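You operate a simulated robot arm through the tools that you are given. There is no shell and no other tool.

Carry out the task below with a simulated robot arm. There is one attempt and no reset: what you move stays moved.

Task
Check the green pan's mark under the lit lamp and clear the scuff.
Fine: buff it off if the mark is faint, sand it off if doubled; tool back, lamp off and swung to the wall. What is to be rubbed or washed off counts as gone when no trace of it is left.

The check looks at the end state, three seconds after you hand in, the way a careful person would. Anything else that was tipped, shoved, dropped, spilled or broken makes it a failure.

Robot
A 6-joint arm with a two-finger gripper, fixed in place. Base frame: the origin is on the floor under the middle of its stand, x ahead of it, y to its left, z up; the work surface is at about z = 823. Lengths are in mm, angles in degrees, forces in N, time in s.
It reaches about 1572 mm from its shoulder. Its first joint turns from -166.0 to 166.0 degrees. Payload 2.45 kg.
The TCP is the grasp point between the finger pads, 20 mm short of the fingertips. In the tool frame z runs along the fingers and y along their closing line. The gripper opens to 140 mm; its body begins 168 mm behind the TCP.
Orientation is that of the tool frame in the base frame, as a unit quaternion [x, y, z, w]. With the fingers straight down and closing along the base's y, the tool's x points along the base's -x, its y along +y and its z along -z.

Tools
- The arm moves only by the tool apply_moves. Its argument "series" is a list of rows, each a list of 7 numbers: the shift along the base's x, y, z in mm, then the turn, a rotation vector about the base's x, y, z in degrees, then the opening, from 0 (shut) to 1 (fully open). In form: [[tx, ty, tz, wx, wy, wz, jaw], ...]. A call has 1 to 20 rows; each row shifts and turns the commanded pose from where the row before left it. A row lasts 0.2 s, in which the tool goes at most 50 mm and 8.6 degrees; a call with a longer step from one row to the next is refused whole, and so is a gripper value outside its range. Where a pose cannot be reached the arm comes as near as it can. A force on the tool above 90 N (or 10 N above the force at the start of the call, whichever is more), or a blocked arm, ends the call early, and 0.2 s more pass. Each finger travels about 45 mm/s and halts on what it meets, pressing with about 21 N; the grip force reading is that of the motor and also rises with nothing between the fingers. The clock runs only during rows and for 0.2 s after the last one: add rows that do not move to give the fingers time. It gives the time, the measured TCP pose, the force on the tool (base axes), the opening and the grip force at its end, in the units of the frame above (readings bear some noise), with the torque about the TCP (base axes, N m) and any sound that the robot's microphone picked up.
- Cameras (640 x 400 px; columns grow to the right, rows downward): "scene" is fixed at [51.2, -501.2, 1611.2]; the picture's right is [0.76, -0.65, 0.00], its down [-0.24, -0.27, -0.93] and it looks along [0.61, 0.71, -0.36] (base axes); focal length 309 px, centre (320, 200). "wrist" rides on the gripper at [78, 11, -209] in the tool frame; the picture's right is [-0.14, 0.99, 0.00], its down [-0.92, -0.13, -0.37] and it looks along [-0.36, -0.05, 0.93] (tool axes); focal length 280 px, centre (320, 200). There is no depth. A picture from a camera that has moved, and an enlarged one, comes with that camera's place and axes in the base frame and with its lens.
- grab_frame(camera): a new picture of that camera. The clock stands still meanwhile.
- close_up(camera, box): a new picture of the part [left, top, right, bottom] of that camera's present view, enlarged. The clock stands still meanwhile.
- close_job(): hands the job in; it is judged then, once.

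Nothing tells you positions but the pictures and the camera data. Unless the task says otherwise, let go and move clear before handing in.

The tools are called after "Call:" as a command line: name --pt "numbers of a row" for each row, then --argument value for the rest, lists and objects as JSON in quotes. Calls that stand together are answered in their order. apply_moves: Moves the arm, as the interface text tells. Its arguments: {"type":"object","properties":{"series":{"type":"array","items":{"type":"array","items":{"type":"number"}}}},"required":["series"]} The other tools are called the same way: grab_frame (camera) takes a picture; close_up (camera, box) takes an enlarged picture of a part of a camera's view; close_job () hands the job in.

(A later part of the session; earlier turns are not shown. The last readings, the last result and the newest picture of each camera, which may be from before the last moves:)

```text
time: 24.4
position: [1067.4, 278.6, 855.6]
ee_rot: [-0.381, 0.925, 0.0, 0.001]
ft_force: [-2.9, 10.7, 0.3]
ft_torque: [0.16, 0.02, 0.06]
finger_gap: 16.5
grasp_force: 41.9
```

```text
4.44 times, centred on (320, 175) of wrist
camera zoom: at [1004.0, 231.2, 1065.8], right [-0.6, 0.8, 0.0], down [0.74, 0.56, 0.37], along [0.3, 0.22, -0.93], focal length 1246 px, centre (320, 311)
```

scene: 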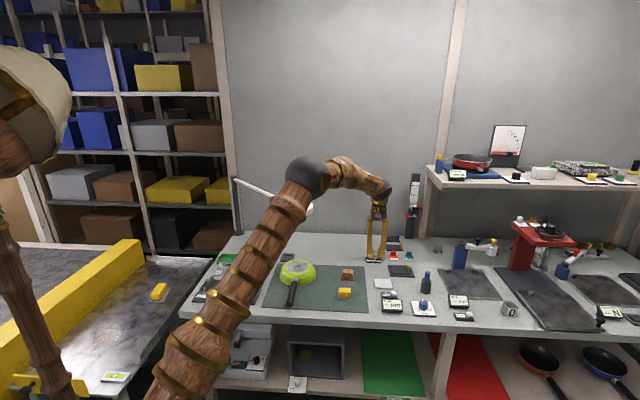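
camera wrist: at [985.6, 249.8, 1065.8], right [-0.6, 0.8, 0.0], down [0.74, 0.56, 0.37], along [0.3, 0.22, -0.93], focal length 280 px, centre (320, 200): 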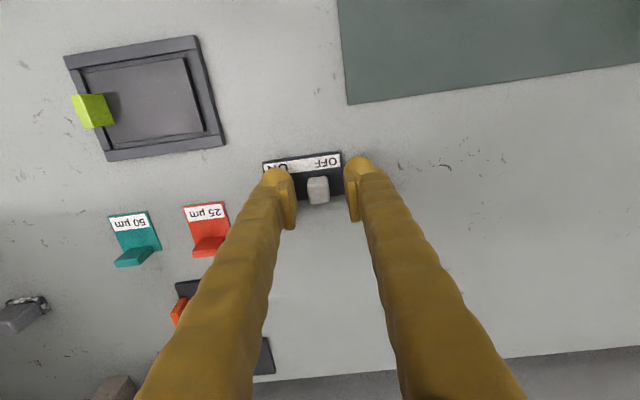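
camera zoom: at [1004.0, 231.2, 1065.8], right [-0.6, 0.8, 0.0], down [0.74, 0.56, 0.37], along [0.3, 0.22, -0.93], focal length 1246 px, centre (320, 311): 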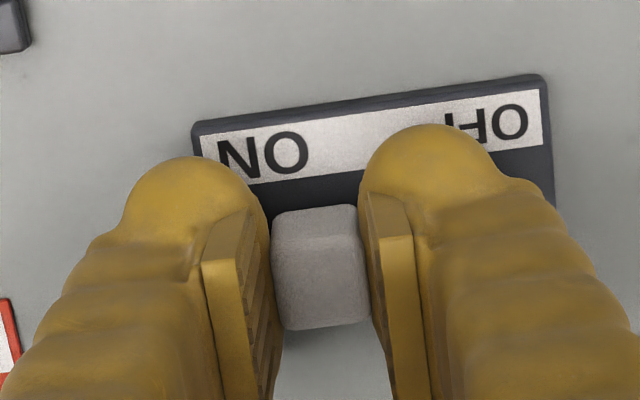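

The slider now sits at the ON end with stop resistance felt. I'll open and lift away, then check whether the lamp is lit.

Call:
apply_moves --pt "0 0 0 0 0 0 0.25" --pt "0 0 0 0 0 0 0.25" --pt "0 0 20 0 0 0 0.25" --pt "0 0 40 0 0 0 0.25" --pt "0 0 40 0 0 0 0.25" --pt "-15 0 40 0 0 0 0.25" --pt "-25 0 40 0 0 0 0.25" --pt "-25 -10 40 0 0 0 0.25" --pt "-25 -10 40 0 0 0 0.25"

Call:
grab_frame --camera "scene"

Call:
grab_frame --camera "wrist"

```text
time: 26.4
position: [977.8, 256.3, 1116.9]
ee_rot: [-0.381, 0.924, -0.001, 0.001]
ft_force: [0.5, -0.2, -0.7]
ft_torque: [-0.02, 0.09, -0.03]
finger_gap: 35.0
grasp_force: 0.0
```

```text
taken
```

scene: 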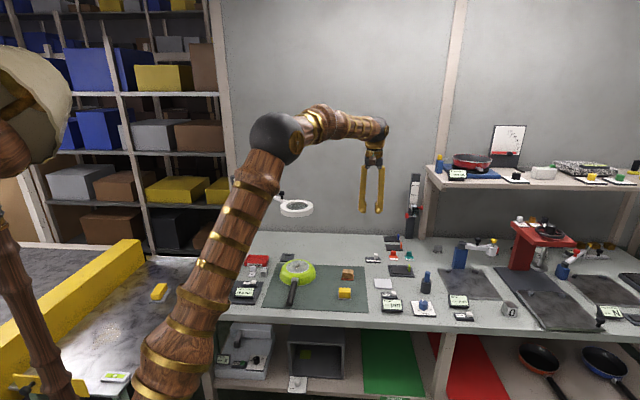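

```text
taken
camera wrist: at [915.3, 209.7, 1325.9], right [-0.6, 0.8, 0.0], down [0.74, 0.56, 0.37], along [0.3, 0.22, -0.93], focal length 280 px, centre (320, 200)
```

wrist: 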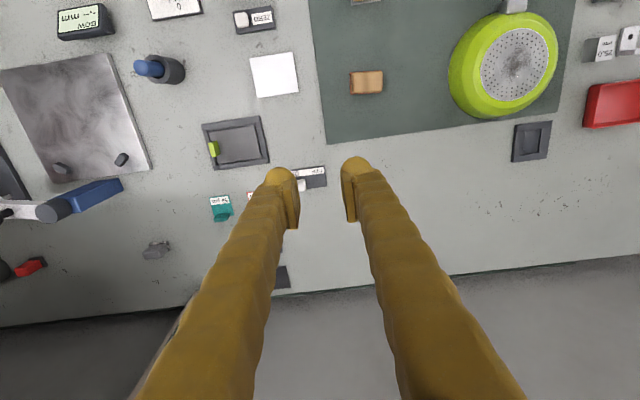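

Call:
close_up --camera "scene" --box '[240, 190, 400, 310]'

Call:
close_up --camera "scene" --box '[270, 250, 330, 290]'

Call:
close_up --camera "scene" --box '[355, 245, 395, 270]'

Call:
close_up --camera "wrist" --box '[440, 0, 600, 120]'

```text
3.33 times, centred on (320, 250) of scene
camera zoom: at [51.2, -501.2, 1611.2], right [0.76, -0.65, 0.0], down [-0.24, -0.27, -0.93], along [0.61, 0.71, -0.36], focal length 1028 px, centre (320, 33)
```

zoom: 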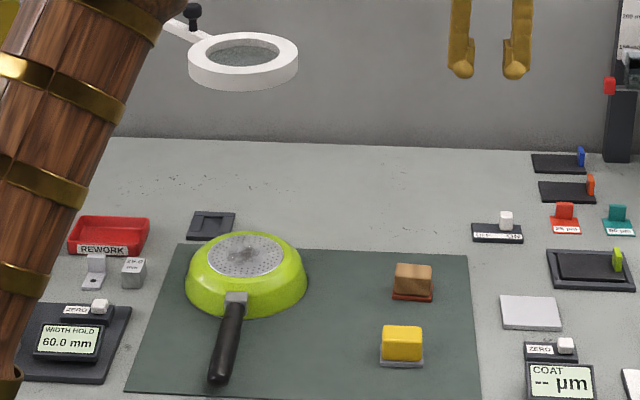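

```text
10.00 times, centred on (300, 270) of scene
camera zoom: at [51.2, -501.2, 1611.2], right [0.76, -0.65, 0.0], down [-0.24, -0.27, -0.93], along [0.61, 0.71, -0.36], focal length 3086 px, centre (520, -500)
```

zoom: 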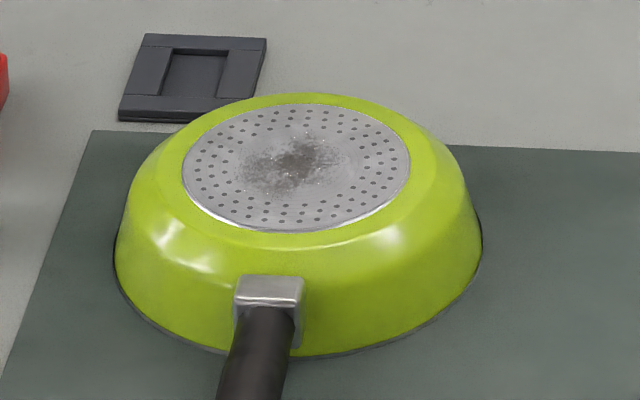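

```text
16.00 times, centred on (375, 258) of scene
camera zoom: at [51.2, -501.2, 1611.2], right [0.76, -0.65, 0.0], down [-0.24, -0.27, -0.93], along [0.61, 0.71, -0.36], focal length 4937 px, centre (-560, -720)
```

zoom: 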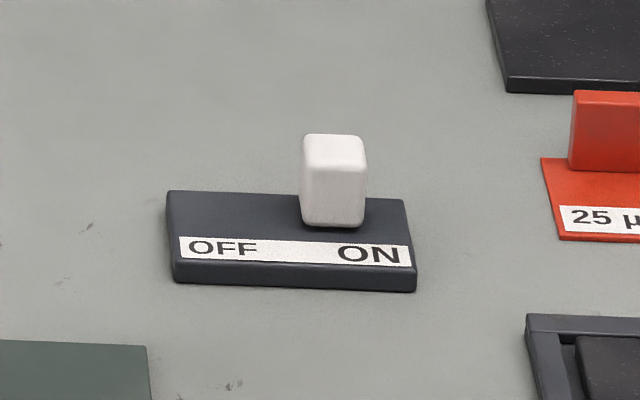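

```text
3.33 times, centred on (520, 60) of wrist
camera zoom: at [915.3, 209.7, 1325.9], right [-0.6, 0.8, 0.0], down [0.74, 0.56, 0.37], along [0.3, 0.22, -0.93], focal length 935 px, centre (-347, 667)
```

zoom: 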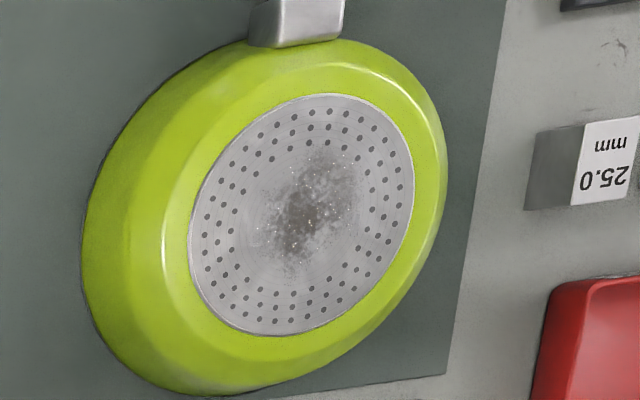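

The slider is at ON, but I can't tell from above whether the lamp glows. I'll bring the wrist camera round to the robot side for an oblique look at the pan under the ring.

Call:
apply_moves --pt "-42 -8 0 0 0 -1.75 0.25" --pt "-42 -8 0 0 0 -1.75 0.25" --pt "-42 -8 0 0 0 -1.75 0.25" --pt "-42 -8 0 0 0 -1.75 0.25" --pt "-42 -8 0 0 0 -1.75 0.25" --pt "-42 -8 0 0 0 -1.75 0.25" --pt "-42 -8 0 0 0 -1.75 0.25" --pt "-42 0 0 0 0 -1.75 0.25" --pt "-20 0 0 4.12 -6.86 0 0.25" --pt "-20 0 0 4.12 -6.86 0 0.25" --pt "-10 0 0 4.12 -6.86 0 0.25" --pt "0 0 0 4.12 -6.86 0 0.25" --pt "0 0 0 4.12 -6.86 0 0.25"

Call:
grab_frame --camera "wrist"

Call:
grab_frame --camera "scene"

```text
time: 29.2
position: [591.3, 200.5, 1117.3]
ee_rot: [-0.249, 0.906, 0.091, 0.331]
ft_force: [-0.5, -0.1, -0.2]
ft_torque: [0.04, 0.02, 0.02]
finger_gap: 35.2
grasp_force: 0.1
```

```text
taken
camera wrist: at [419.0, 111.1, 1226.5], right [-0.42, 0.91, 0.09], down [0.47, 0.13, 0.88], along [0.78, 0.41, -0.47], focal length 280 px, centre (320, 200)
```

wrist: 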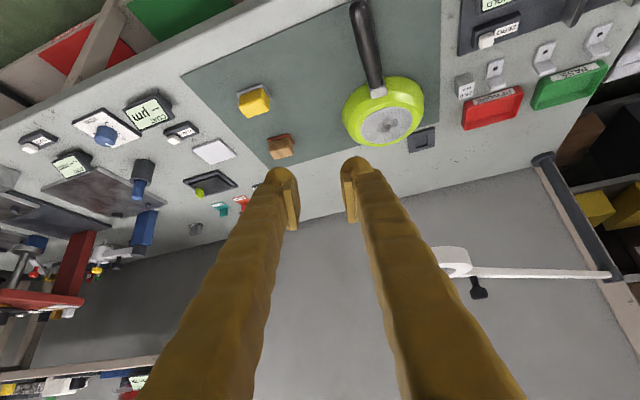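

```text
taken
```

scene: 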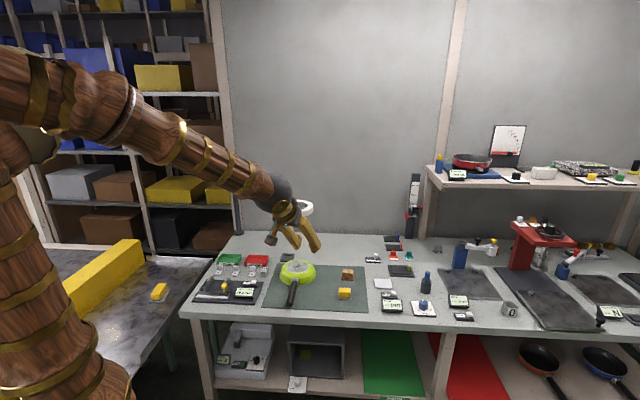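

Call:
close_up --camera "wrist" --box '[335, 70, 431, 150]'

Call:
close_up --camera "wrist" --box '[420, 220, 516, 300]'

```text
5.00 times, centred on (383, 110) of wrist
camera zoom: at [419.0, 111.1, 1226.5], right [-0.42, 0.91, 0.09], down [0.47, 0.13, 0.88], along [0.78, 0.41, -0.47], focal length 1402 px, centre (5, 650)
```

zoom: 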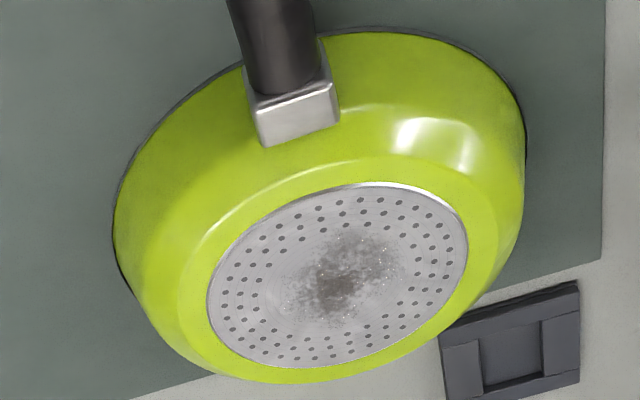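

```text
5.00 times, centred on (468, 260) of wrist
camera zoom: at [419.0, 111.1, 1226.5], right [-0.42, 0.91, 0.09], down [0.47, 0.13, 0.88], along [0.78, 0.41, -0.47], focal length 1402 px, centre (-420, -100)
```

zoom: 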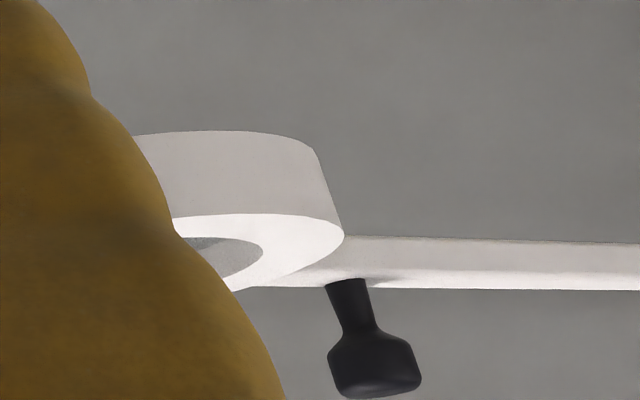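

The lamp doesn't obviously glow from above. I'll lower the camera below ring height to see both the ring's underside and the pan surface close up.

Call:
apply_moves --pt "0 28 -33 0 0 0 0.25" --pt "0 28 -33 0 0 0 0.25" --pt "0 28 -33 0 0 0 0.25" --pt "0 28 -33 0 0 0 0.25" --pt "0 28 -33 0 0 0 0.25" --pt "0 0 0 0 0 0 0.25"

Call:
grab_frame --camera "wrist"

Call:
grab_frame --camera "scene"

```text
time: 30.6
position: [580.9, 332.9, 961.1]
ee_rot: [-0.35, 0.878, 0.066, 0.321]
ft_force: [0.4, 0.7, 0.1]
ft_torque: [0.0, 0.11, -0.03]
finger_gap: 35.2
grasp_force: 0.1
out of reach, approached as far as the arm can: row 4, 5
```

```text
taken
camera wrist: at [423.1, 224.7, 1076.1], right [-0.57, 0.82, -0.02], down [0.4, 0.3, 0.86], along [0.71, 0.49, -0.5], focal length 280 px, centre (320, 200)
```

wrist: 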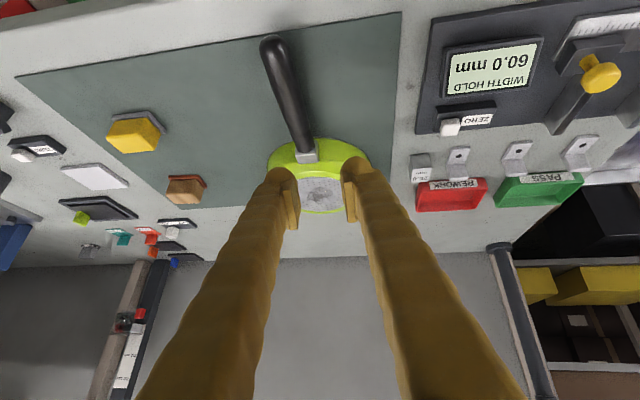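

```text
taken
```

scene: 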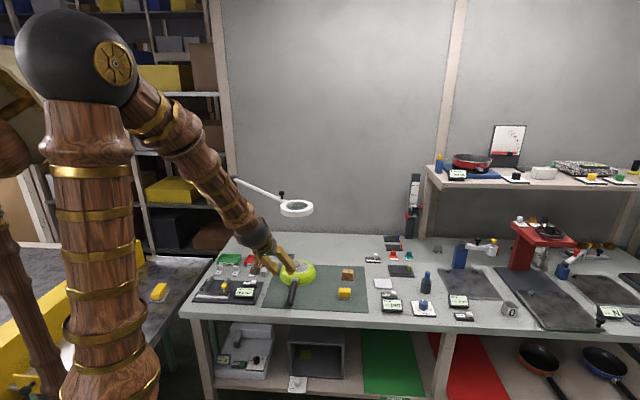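

Call:
close_up --camera "wrist" --box '[270, 130, 374, 220]'

Call:
close_up --camera "wrist" --box '[295, 170, 350, 216]'

Call:
close_up --camera "scene" --box '[230, 170, 390, 290]'

```text
4.44 times, centred on (322, 175) of wrist
camera zoom: at [423.1, 224.7, 1076.1], right [-0.57, 0.82, -0.02], down [0.4, 0.3, 0.86], along [0.71, 0.49, -0.5], focal length 1246 px, centre (311, 311)
```

zoom: 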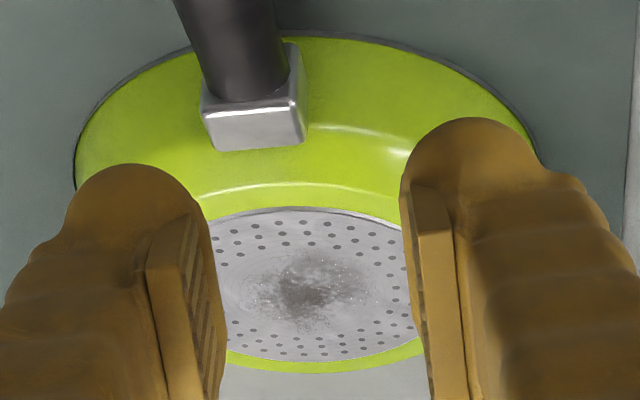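

```text
8.70 times, centred on (322, 193) of wrist
camera zoom: at [423.1, 224.7, 1076.1], right [-0.57, 0.82, -0.02], down [0.4, 0.3, 0.86], along [0.71, 0.49, -0.5], focal length 2438 px, centre (298, 261)
```

zoom: 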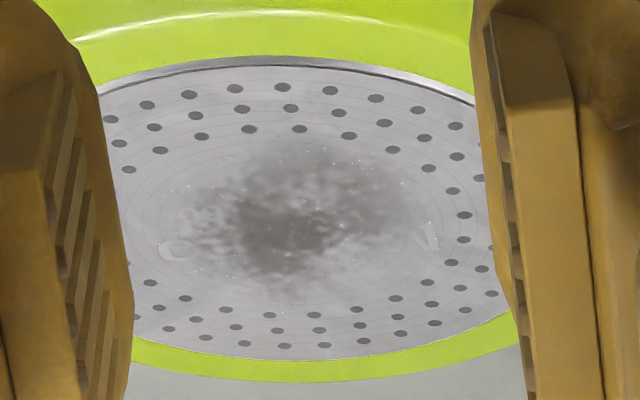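

```text
3.33 times, centred on (310, 230) of scene
camera zoom: at [51.2, -501.2, 1611.2], right [0.76, -0.65, 0.0], down [-0.24, -0.27, -0.93], along [0.61, 0.71, -0.36], focal length 1028 px, centre (353, 100)
```

zoom: 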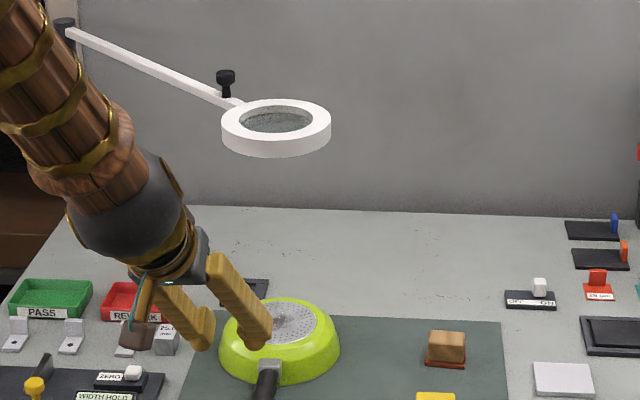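

There seem to be embossed marks around the scuff. Close-ups are re-rendered at full resolution, so I'll zoom in harder.

Call:
close_up --camera "wrist" --box '[304, 184, 328, 199]'

Call:
close_up --camera "wrist" --box '[320, 184, 344, 199]'

Call:
close_up --camera "scene" --box '[284, 258, 312, 275]'

```text
16.00 times, centred on (316, 192) of wrist
camera zoom: at [423.1, 224.7, 1076.1], right [-0.57, 0.82, -0.02], down [0.4, 0.3, 0.86], along [0.71, 0.49, -0.5], focal length 4486 px, centre (384, 336)
```

zoom: 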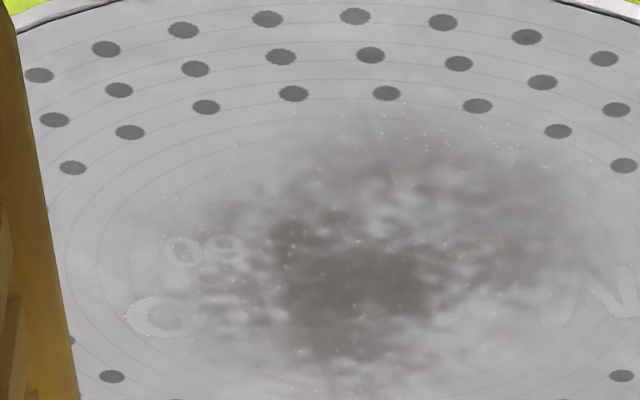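

```text
16.00 times, centred on (332, 192) of wrist
camera zoom: at [423.1, 224.7, 1076.1], right [-0.57, 0.82, -0.02], down [0.4, 0.3, 0.86], along [0.71, 0.49, -0.5], focal length 4486 px, centre (128, 336)
```

zoom: 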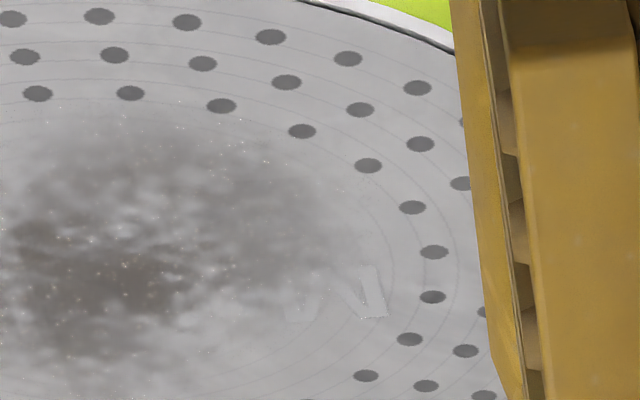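

```text
16.00 times, centred on (298, 266) of scene
camera zoom: at [51.2, -501.2, 1611.2], right [0.76, -0.65, 0.0], down [-0.24, -0.27, -0.93], along [0.61, 0.71, -0.36], focal length 4937 px, centre (672, -864)
```

zoom: 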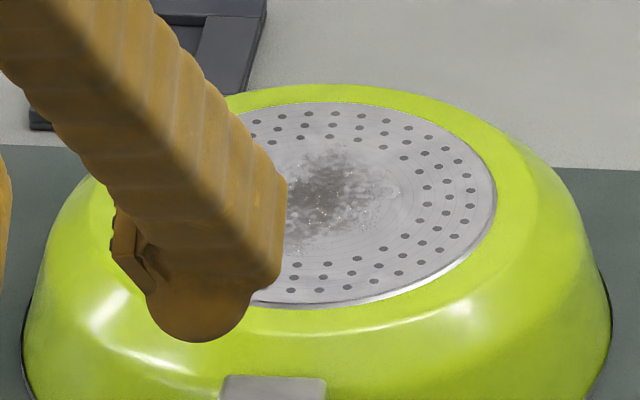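

There is stamped lettering partly under the scuff. I'll back out and look straight down through the lit ring, where the lamp's reflection should show the stamp best.

Call:
apply_moves --pt "-8 -24 40 0 0 0 0.25" --pt "-8 -24 40 0 0 0 0.25" --pt "-8 -24 40 0 0 0 0.25" --pt "-4 -20 40 -4.19 6.36 0 0.25" --pt "0 0 40 -4.19 6.36 0 0.25" --pt "0 0 40 -4.19 6.36 0 0.25" --pt "0 0 40 -4.19 6.36 0 0.25" --pt "0 0 30 -4.19 6.36 0 0.25"

Call:
grab_frame --camera "scene"

```text
time: 32.4
position: [569.3, 264.9, 1248.4]
ee_rot: [-0.27, 0.963, -0.01, 0.02]
ft_force: [0.1, -0.2, 0.0]
ft_torque: [0.05, -0.05, 0.01]
finger_gap: 35.1
grasp_force: 0.1
out of reach, approached as far as the arm can: row 1, 2
```

```text
taken
```

scene: 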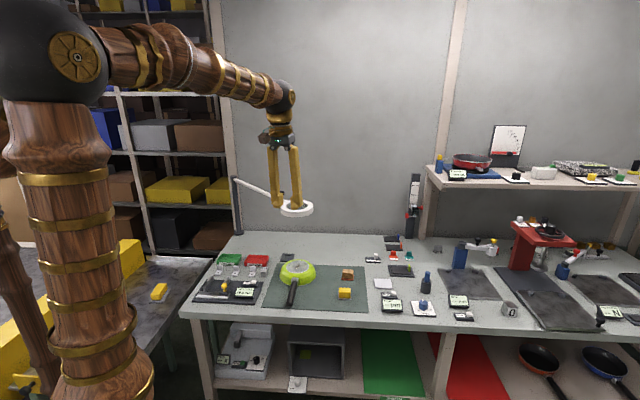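

Call:
apply_moves --pt "20 20 30 0.25 1.2 2 0.25" --pt "30 31 13 0.25 1.2 2 0.25" --pt "30 31 0 0 0 2 0.25" --pt "30 31 0 0 0 2 0.25" --pt "30 32 0 0 0 2 0.25" --pt "30 32 0 0 0 2 0.25" --pt "30 32 0 0 0 1.7 0.25" --pt "0 0 0 0 0 0 0.25"

Call:
grab_frame --camera "wrist"

```text
time: 34.2
position: [768.1, 474.9, 1289.5]
ee_rot: [-0.383, 0.924, 0.003, 0.001]
ft_force: [-1.3, 0.2, 0.2]
ft_torque: [0.0, 0.02, 0.02]
finger_gap: 35.1
grasp_force: 0.1
```

```text
taken
camera wrist: at [705.8, 426.0, 1498.0], right [-0.6, 0.8, 0.0], down [0.74, 0.56, 0.37], along [0.29, 0.23, -0.93], focal length 280 px, centre (320, 200)
```

wrist: 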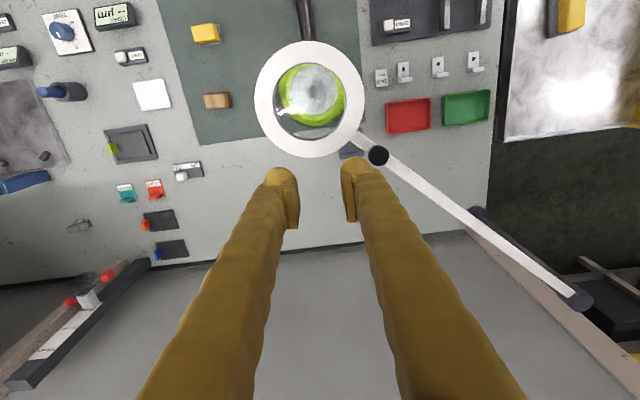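

Call:
close_up --camera "wrist" --box '[270, 55, 350, 140]'

Call:
close_up --camera "wrist" --box '[292, 70, 332, 116]'

```text
4.71 times, centred on (310, 98) of wrist
camera zoom: at [705.8, 426.0, 1498.0], right [-0.6, 0.8, 0.0], down [0.74, 0.56, 0.37], along [0.29, 0.23, -0.93], focal length 1320 px, centre (367, 682)
```

zoom: 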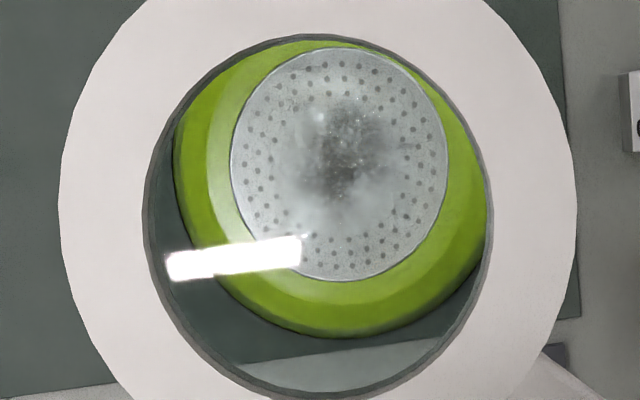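

```text
8.70 times, centred on (312, 93) of wrist
camera zoom: at [705.8, 426.0, 1498.0], right [-0.6, 0.8, 0.0], down [0.74, 0.56, 0.37], along [0.29, 0.23, -0.93], focal length 2438 px, centre (390, 1130)
```

zoom: 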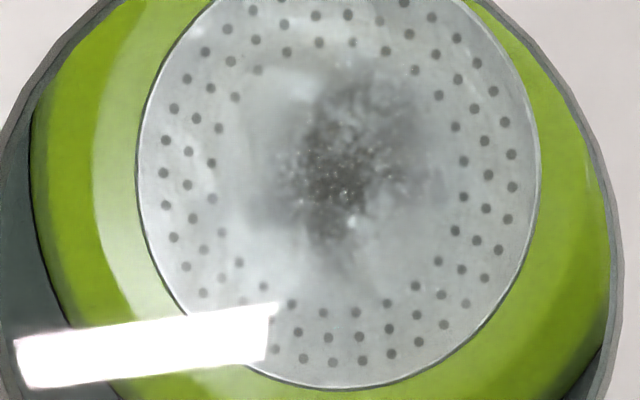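

The lens itself adds reflections and doesn't help much. The very first viewpoint gave a good glare on the base that showed embossing, so I'll return the camera there and zoom in.

Call:
apply_moves --pt "-43 6 5 0 0 0 0.25" --pt "-43 6 5 0 0 0 0.25" --pt "-43 6 5 0 0 0 0.25" --pt "-43 6 5 0 0 0 0.25" --pt "-43 6 5 0 0 0 0.25" --pt "-43 6 0 0 0 0 0.25" --pt "0 0 0 0 0 0 0.25"

Call:
grab_frame --camera "wrist"

```text
time: 35.8
position: [510.2, 510.8, 1314.3]
ee_rot: [-0.384, 0.924, 0.002, 0.001]
ft_force: [-0.4, 0.5, -0.5]
ft_torque: [-0.01, -0.02, -0.02]
finger_gap: 34.8
grasp_force: 0.0
```

```text
taken
camera wrist: at [446.6, 462.4, 1523.2], right [-0.6, 0.8, 0.0], down [0.74, 0.56, 0.37], along [0.3, 0.23, -0.93], focal length 280 px, centre (320, 200)
```

wrist: 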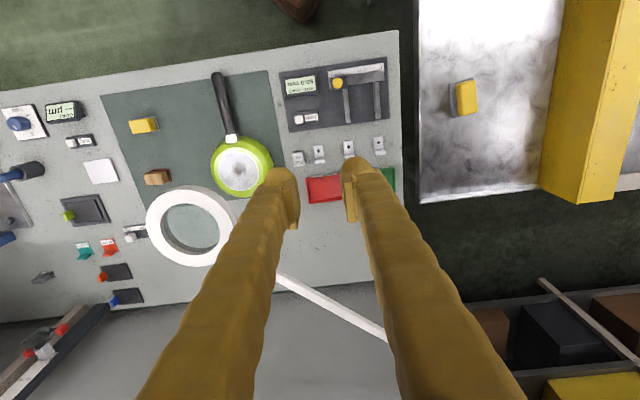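

Call:
close_up --camera "wrist" --box '[215, 142, 265, 192]'

Call:
close_up --camera "wrist" --box '[222, 155, 256, 176]'

Call:
close_up --camera "wrist" --box '[224, 166, 258, 187]'

```text
8.00 times, centred on (240, 167) of wrist
camera zoom: at [446.6, 462.4, 1523.2], right [-0.6, 0.8, 0.0], down [0.74, 0.56, 0.37], along [0.3, 0.23, -0.93], focal length 2243 px, centre (960, 464)
```

zoom: 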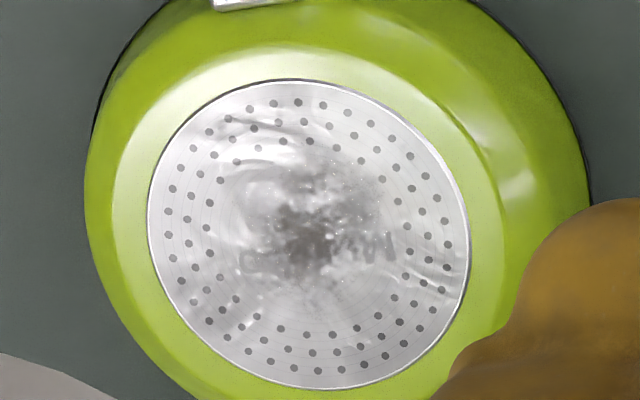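

```text
16.00 times, centred on (239, 166) of wrist
camera zoom: at [446.6, 462.4, 1523.2], right [-0.6, 0.8, 0.0], down [0.74, 0.56, 0.37], along [0.3, 0.23, -0.93], focal length 4486 px, centre (1616, 752)
```

zoom: 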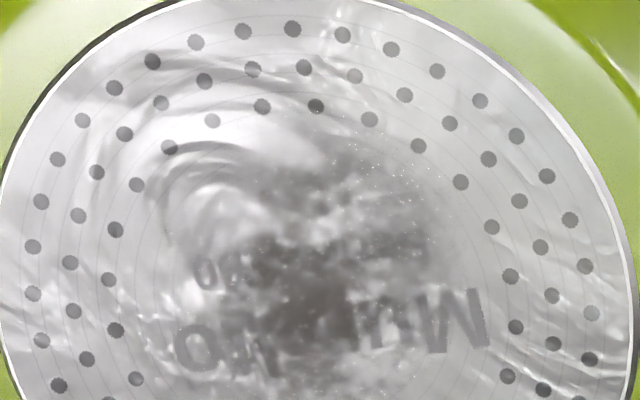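

```text
16.00 times, centred on (241, 176) of wrist
camera zoom: at [446.6, 462.4, 1523.2], right [-0.6, 0.8, 0.0], down [0.74, 0.56, 0.37], along [0.3, 0.23, -0.93], focal length 4486 px, centre (1584, 576)
```

zoom: 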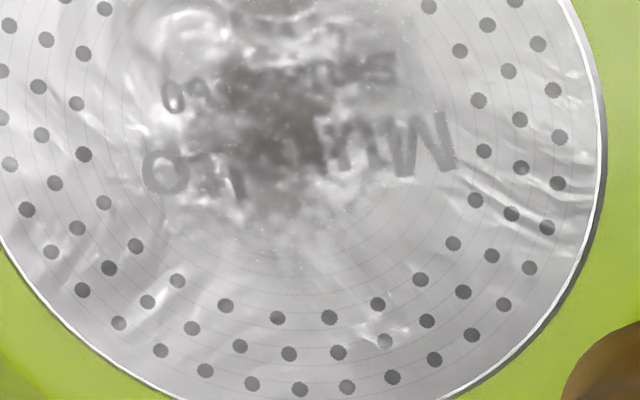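

The stamp is becoming readable: two lines of lettering, upside down from here. I'll zoom further to judge whether the strokes are faint or doubled.

Call:
close_up --camera "wrist" --box '[238, 166, 254, 176]'

Call:
close_up --camera "wrist" --box '[226, 166, 242, 176]'

Call:
close_up --camera "wrist" --box '[232, 160, 248, 170]'

Call:
close_up --camera "wrist" --box '[228, 160, 256, 178]'

```text
16.00 times, centred on (246, 171) of wrist
camera zoom: at [446.6, 462.4, 1523.2], right [-0.6, 0.8, 0.0], down [0.74, 0.56, 0.37], along [0.3, 0.23, -0.93], focal length 4486 px, centre (1504, 664)
```

zoom: 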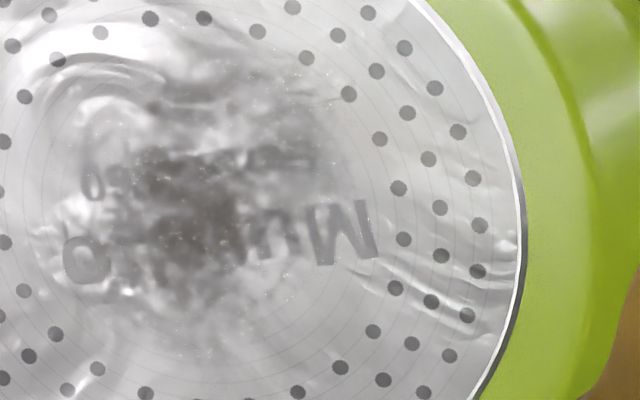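

```text
16.00 times, centred on (234, 171) of wrist
camera zoom: at [446.6, 462.4, 1523.2], right [-0.6, 0.8, 0.0], down [0.74, 0.56, 0.37], along [0.3, 0.23, -0.93], focal length 4486 px, centre (1696, 664)
```

zoom: 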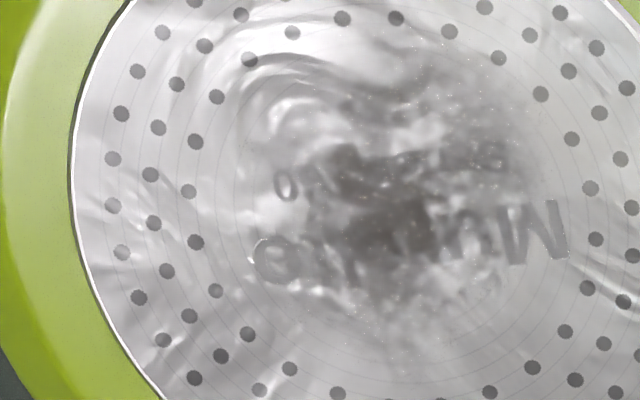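

```text
16.00 times, centred on (240, 165) of wrist
camera zoom: at [446.6, 462.4, 1523.2], right [-0.6, 0.8, 0.0], down [0.74, 0.56, 0.37], along [0.3, 0.23, -0.93], focal length 4486 px, centre (1600, 760)
```

zoom: 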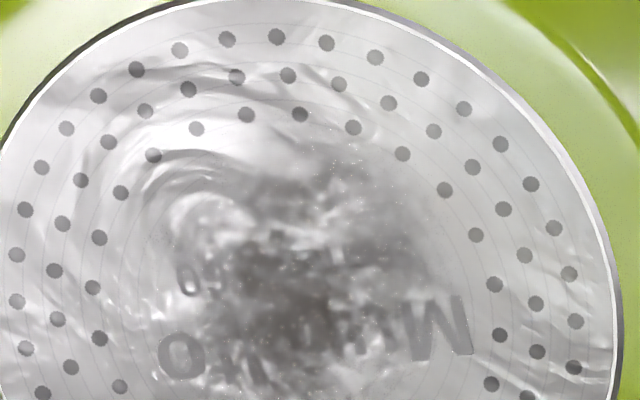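

```text
16.00 times, centred on (242, 169) of wrist
camera zoom: at [446.6, 462.4, 1523.2], right [-0.6, 0.8, 0.0], down [0.74, 0.56, 0.37], along [0.3, 0.23, -0.93], focal length 4486 px, centre (1568, 696)
```

zoom: 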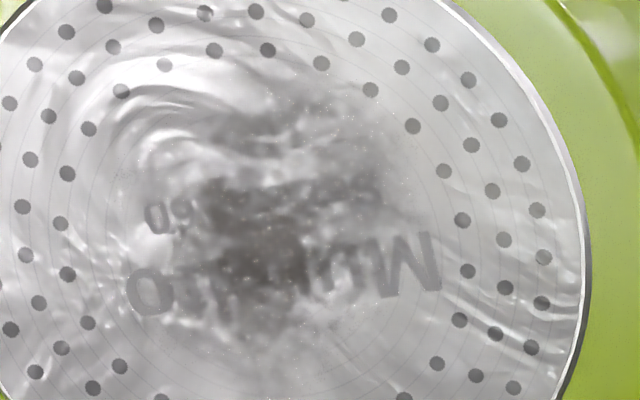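

Text reads roughly "Mu…to / …60" with single-looking strokes, but the scuff hides much. I'll bring the camera physically closer along the same glare line to be certain.

Call:
apply_moves --pt "8 1 -30 0 0 5 0.25" --pt "8 1 -33 0 0 5 0.25" --pt "8 1 -33 0 0 5 0.25" --pt "8 1 -33 0 0 5 0.25" --pt "8 1 -33 0 0 5 0.25" --pt "8 1 -33 0 0 5 0.25" --pt "8 1 -33 0 0 5 0.25" --pt "8 0 -33 0 0 5 0.25" --pt "8 0 -33 0 0 5 0.25" --pt "8 0 -29 0 0 0 0.25" --pt "0 0 0 0 0 0 0.25"

Call:
grab_frame --camera "wrist"

Call:
grab_frame --camera "scene"

```text
time: 38.2
position: [590.1, 517.4, 991.4]
ee_rot: [-0.707, 0.707, 0.003, 0.001]
ft_force: [0.5, 0.1, -0.4]
ft_torque: [-0.02, 0.0, 0.03]
finger_gap: 35.4
grasp_force: 0.0
```

```text
taken
camera wrist: at [580.2, 438.6, 1200.1], right [-0.99, 0.14, 0.0], down [0.13, 0.92, 0.37], along [0.05, 0.37, -0.93], focal length 280 px, centre (320, 200)
```

wrist: 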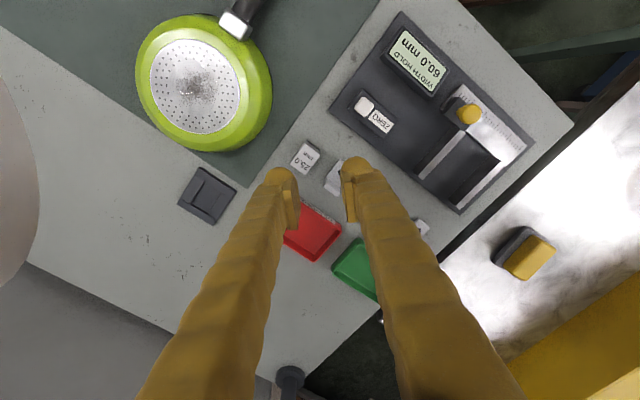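

```text
taken
```

scene: 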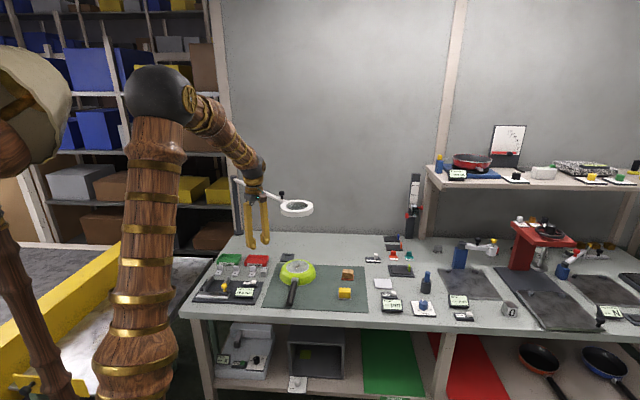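

Call:
close_up --camera "wrist" --box '[145, 35, 245, 140]'

Call:
close_up --camera "wrist" --box '[175, 65, 215, 105]'

Call:
close_up --camera "wrist" --box '[0, 90, 80, 290]'

```text
3.81 times, centred on (195, 88) of wrist
camera zoom: at [580.2, 438.6, 1200.1], right [-0.99, 0.14, 0.0], down [0.13, 0.92, 0.37], along [0.05, 0.37, -0.93], focal length 1068 px, centre (796, 629)
```

zoom: 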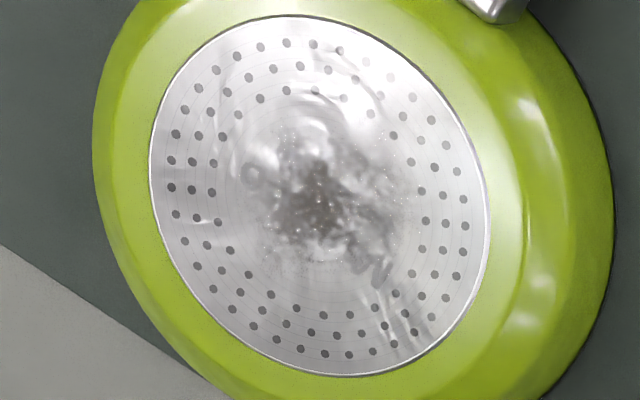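

```text
10.00 times, centred on (195, 85) of wrist
camera zoom: at [580.2, 438.6, 1200.1], right [-0.99, 0.14, 0.0], down [0.13, 0.92, 0.37], along [0.05, 0.37, -0.93], focal length 2804 px, centre (1570, 1350)
```

zoom: 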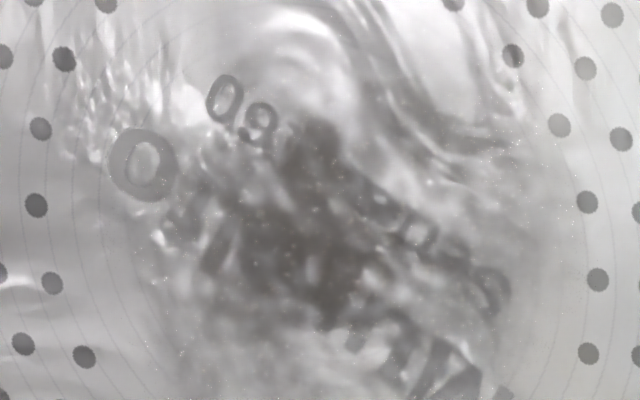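

```text
2.00 times, centred on (40, 190) of wrist
camera zoom: at [580.2, 438.6, 1200.1], right [-0.99, 0.14, 0.0], down [0.13, 0.92, 0.37], along [0.05, 0.37, -0.93], focal length 561 px, centre (880, 220)
```

zoom: 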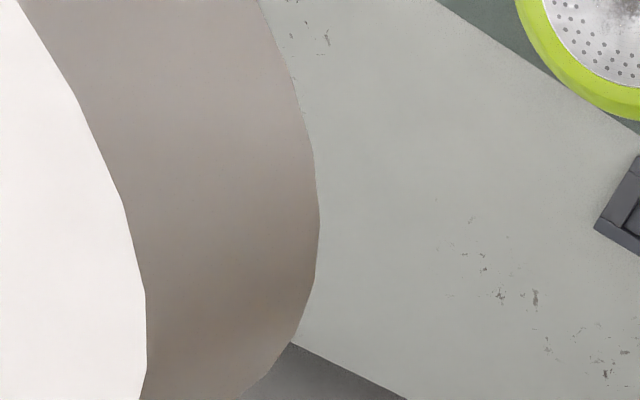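

The stamp looks like a plain maker's stamp. I need to confirm the lamp is actually lit, so I'll view from the right side, low enough to see the ring's underside and the pan together.

Call:
apply_moves --pt "0 0 40 0 0 0 0.25" --pt "0 0 45 0 0 0 0.25" --pt "0 0 45 0 0 0 0.25" --pt "0 0 45 0 0 0 0.25" --pt "0 0 45 0 0 0 0.25" --pt "0 0 45 0 0 0 0.25" --pt "0 0 45 0 0 0 0.25" --pt "18 -43 0 0 0 0 0.25" --pt "18 -43 0 0 0 0 0.25" --pt "18 -43 0 0 0 0 0.25" --pt "18 -43 0 0 0 0 0.25" --pt "18 -43 0 0 0 0 0.25" --pt "18 -43 0 0 0 0 0.25" --pt "18 -43 0 0 0 0 0.25" --pt "0 -16 0 0 0 0 0.25"

Call:
apply_moves --pt "0 0 -40 6 0 0 0.25" --pt "0 0 -40 6 0 0 0.25" --pt "0 0 -40 6 0 0 0.25" --pt "0 0 -40 6 0 0 0.25" --pt "0 5 -40 6 0 0 0.25" --pt "0 5 -40 6 0 0 0.25" --pt "0 5 -40 6 0 0 0.25" --pt "0 5 -30 6 0 0 0.25" --pt "0 5 -20 6 0 0 0.25"

Call:
grab_frame --camera "wrist"

Call:
grab_frame --camera "scene"

```text
time: 41.4
position: [717.2, 200.6, 1301.1]
ee_rot: [0.707, -0.707, -0.003, -0.001]
ft_force: [-0.2, 0.5, 0.2]
ft_torque: [-0.01, -0.02, 0.02]
finger_gap: 35.1
grasp_force: 0.0
```

```text
time: 43.4
position: [716.3, 226.3, 971.4]
ee_rot: [0.63, -0.628, -0.325, -0.322]
ft_force: [-0.2, 0.8, 0.1]
ft_torque: [-0.06, 0.0, -0.02]
finger_gap: 35.0
grasp_force: 0.2
```

```text
taken
camera wrist: at [706.1, 11.1, 1029.3], right [-0.99, 0.08, 0.11], down [0.13, 0.24, 0.96], along [0.05, 0.97, -0.25], focal length 280 px, centre (320, 200)
```

wrist: 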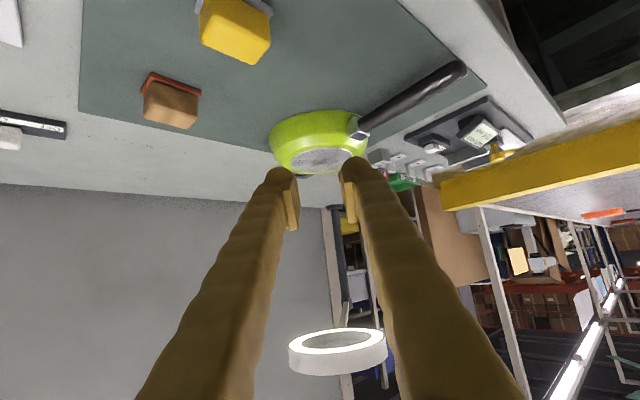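

```text
taken
```

scene: 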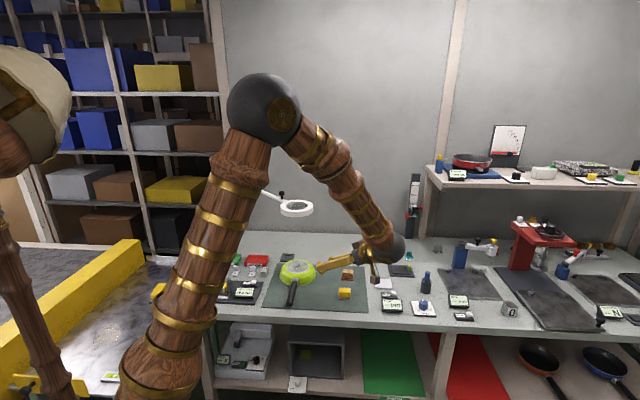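

Call:
close_up --camera "wrist" --box '[270, 310, 410, 390]'

Call:
close_up --camera "wrist" --box '[280, 130, 360, 190]'

Call:
close_up --camera "wrist" --box '[140, 0, 280, 130]'

```text
4.57 times, centred on (340, 350) of wrist
camera zoom: at [706.1, 11.1, 1029.3], right [-0.99, 0.08, 0.11], down [0.13, 0.24, 0.96], along [0.05, 0.97, -0.25], focal length 1282 px, centre (229, -486)
```

zoom: 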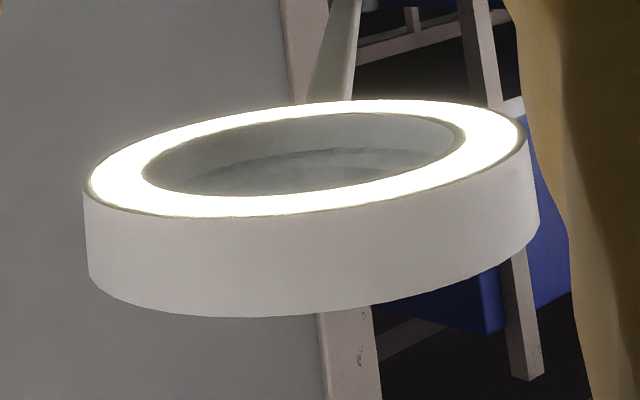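

```text
6.67 times, centred on (320, 160) of wrist
camera zoom: at [706.1, 11.1, 1029.3], right [-0.99, 0.08, 0.11], down [0.13, 0.24, 0.96], along [0.05, 0.97, -0.25], focal length 1869 px, centre (320, 467)
```

zoom: 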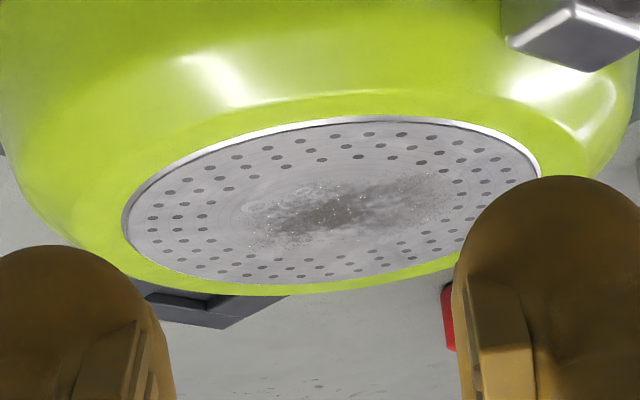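

```text
3.08 times, centred on (210, 65) of wrist
camera zoom: at [706.1, 11.1, 1029.3], right [-0.99, 0.08, 0.11], down [0.13, 0.24, 0.96], along [0.05, 0.97, -0.25], focal length 863 px, centre (658, 615)
```

zoom: 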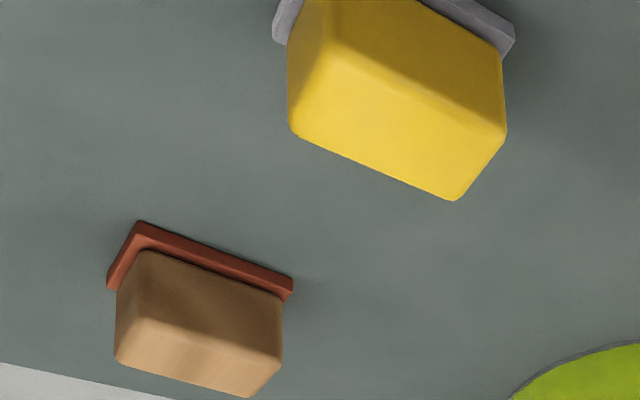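

The lamp is definitely lit (the ring's underside glows). Now I'll zoom on the base from here, then return to the glare viewpoint for the full stamp.

Call:
close_up --camera "wrist" --box '[305, 150, 345, 172]'

Call:
apply_moves --pt "0 -5 20 -6 0 0 0.25" --pt "0 -5 30 -6 0 0 0.25" --pt "0 -5 40 -6 0 0 0.25" --pt "0 -5 40 -6 0 0 0.25" --pt "0 -5 40 -6 0 0 0.25" --pt "0 0 40 -6 0 0 0.25" --pt "0 0 40 -6 0 0 0.25" --pt "0 0 40 -6 0 0 0.25" --pt "0 0 40 -6 0 0 0.25" --pt "-18 43 0 0 0 0 0.25" --pt "-18 43 0 0 0 0 0.25" --pt "-18 43 0 0 0 0 0.25" --pt "-18 43 0 0 0 0 0.25" --pt "-18 43 0 0 0 0 0.25" --pt "-18 43 0 0 0 0 0.25" --pt "-18 43 0 0 0 0 0.25" --pt "0 16 0 0 0 0 0.25"

Call:
grab_frame --camera "wrist"

```text
16.00 times, centred on (325, 161) of wrist
camera zoom: at [706.1, 11.1, 1029.3], right [-0.99, 0.08, 0.11], down [0.13, 0.24, 0.96], along [0.05, 0.97, -0.25], focal length 4486 px, centre (240, 824)
```

zoom: 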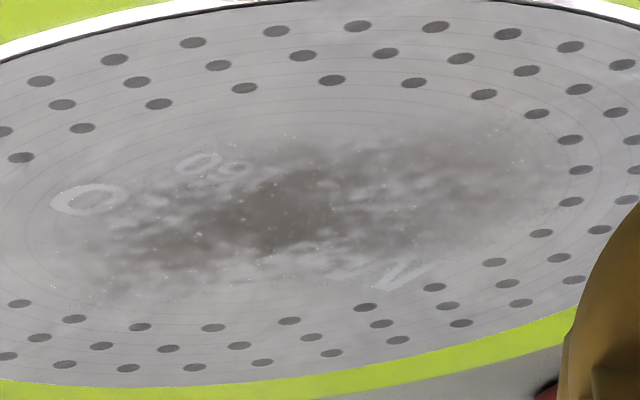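

```text
time: 47.0
position: [590.3, 518.8, 1301.9]
ee_rot: [-0.707, 0.707, 0.003, 0.0]
ft_force: [0.0, -0.5, 0.3]
ft_torque: [0.02, -0.03, -0.01]
finger_gap: 34.6
grasp_force: 0.0
```

```text
taken
camera wrist: at [580.4, 439.2, 1509.6], right [-0.99, 0.14, 0.0], down [0.13, 0.92, 0.37], along [0.05, 0.37, -0.93], focal length 280 px, centre (320, 200)
```

wrist: 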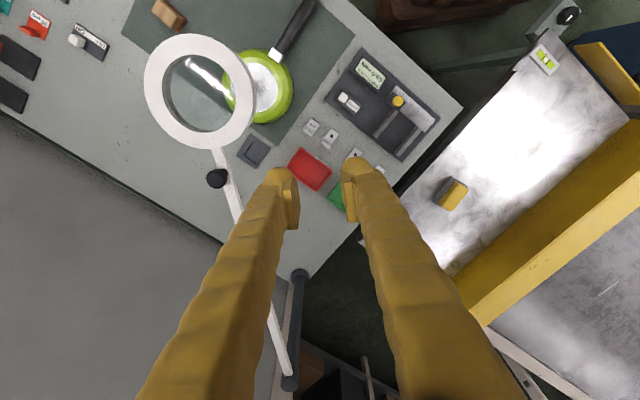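

Call:
apply_moves --pt "0 0 -40 0 0 0 0.25" --pt "0 0 -45 0 0 0 0.25" --pt "0 0 -45 0 0 0 0.25" --pt "0 0 -45 0 0 0 0.25" --pt "0 0 -45 0 0 0 0.25" --pt "0 0 -45 0 0 0 0.25" --pt "0 0 -45 0 0 0 0.25" --pt "0 0 0 0 0 0 0.25"

Call:
close_up --camera "wrist" --box '[170, 70, 206, 94]'

Call:
close_up --camera "wrist" --box '[190, 80, 226, 104]'

Call:
close_up --camera "wrist" --box '[186, 92, 222, 116]'

Call:
close_up --camera "wrist" --box '[165, 60, 229, 120]'

```text
time: 48.8
position: [590.6, 516.9, 991.6]
ee_rot: [0.707, -0.707, -0.003, -0.002]
ft_force: [0.9, 0.0, -0.5]
ft_torque: [0.01, 0.01, -0.04]
finger_gap: 35.0
grasp_force: 0.1
```

```text
16.00 times, centred on (188, 82) of wrist
camera zoom: at [580.3, 437.5, 1200.0], right [-0.99, 0.14, 0.0], down [0.13, 0.92, 0.37], along [0.05, 0.37, -0.93], focal length 4486 px, centre (2432, 2088)
```

zoom: 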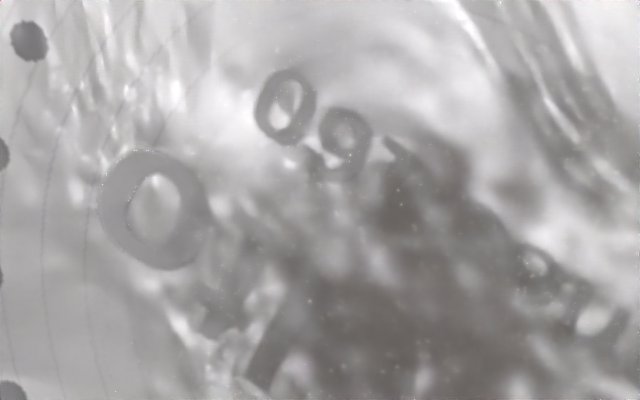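

```text
16.00 times, centred on (208, 92) of wrist
camera zoom: at [580.3, 437.5, 1200.0], right [-0.99, 0.14, 0.0], down [0.13, 0.92, 0.37], along [0.05, 0.37, -0.93], focal length 4486 px, centre (2112, 1928)
```

zoom: 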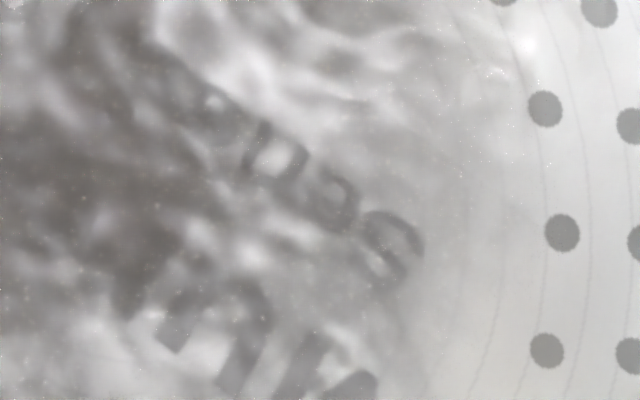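

```text
16.00 times, centred on (204, 104) of wrist
camera zoom: at [580.3, 437.5, 1200.0], right [-0.99, 0.14, 0.0], down [0.13, 0.92, 0.37], along [0.05, 0.37, -0.93], focal length 4486 px, centre (2176, 1736)
```

zoom: 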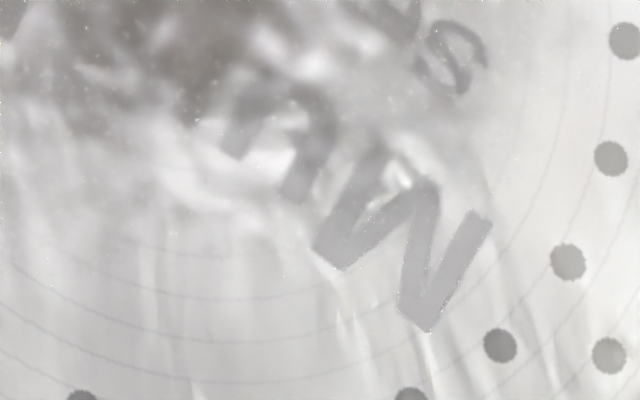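

```text
6.67 times, centred on (197, 90) of wrist
camera zoom: at [580.3, 437.5, 1200.0], right [-0.99, 0.14, 0.0], down [0.13, 0.92, 0.37], along [0.05, 0.37, -0.93], focal length 1869 px, centre (1140, 933)
```

zoom: 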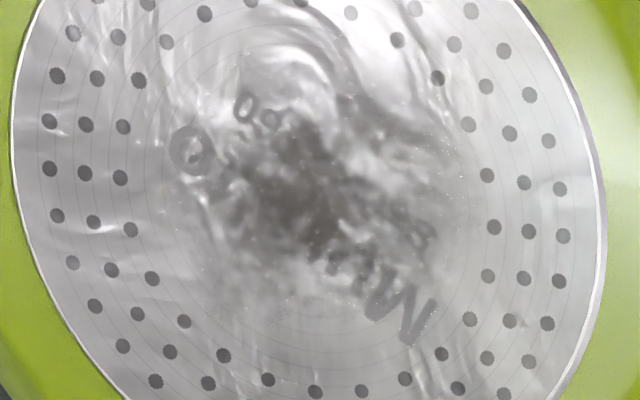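

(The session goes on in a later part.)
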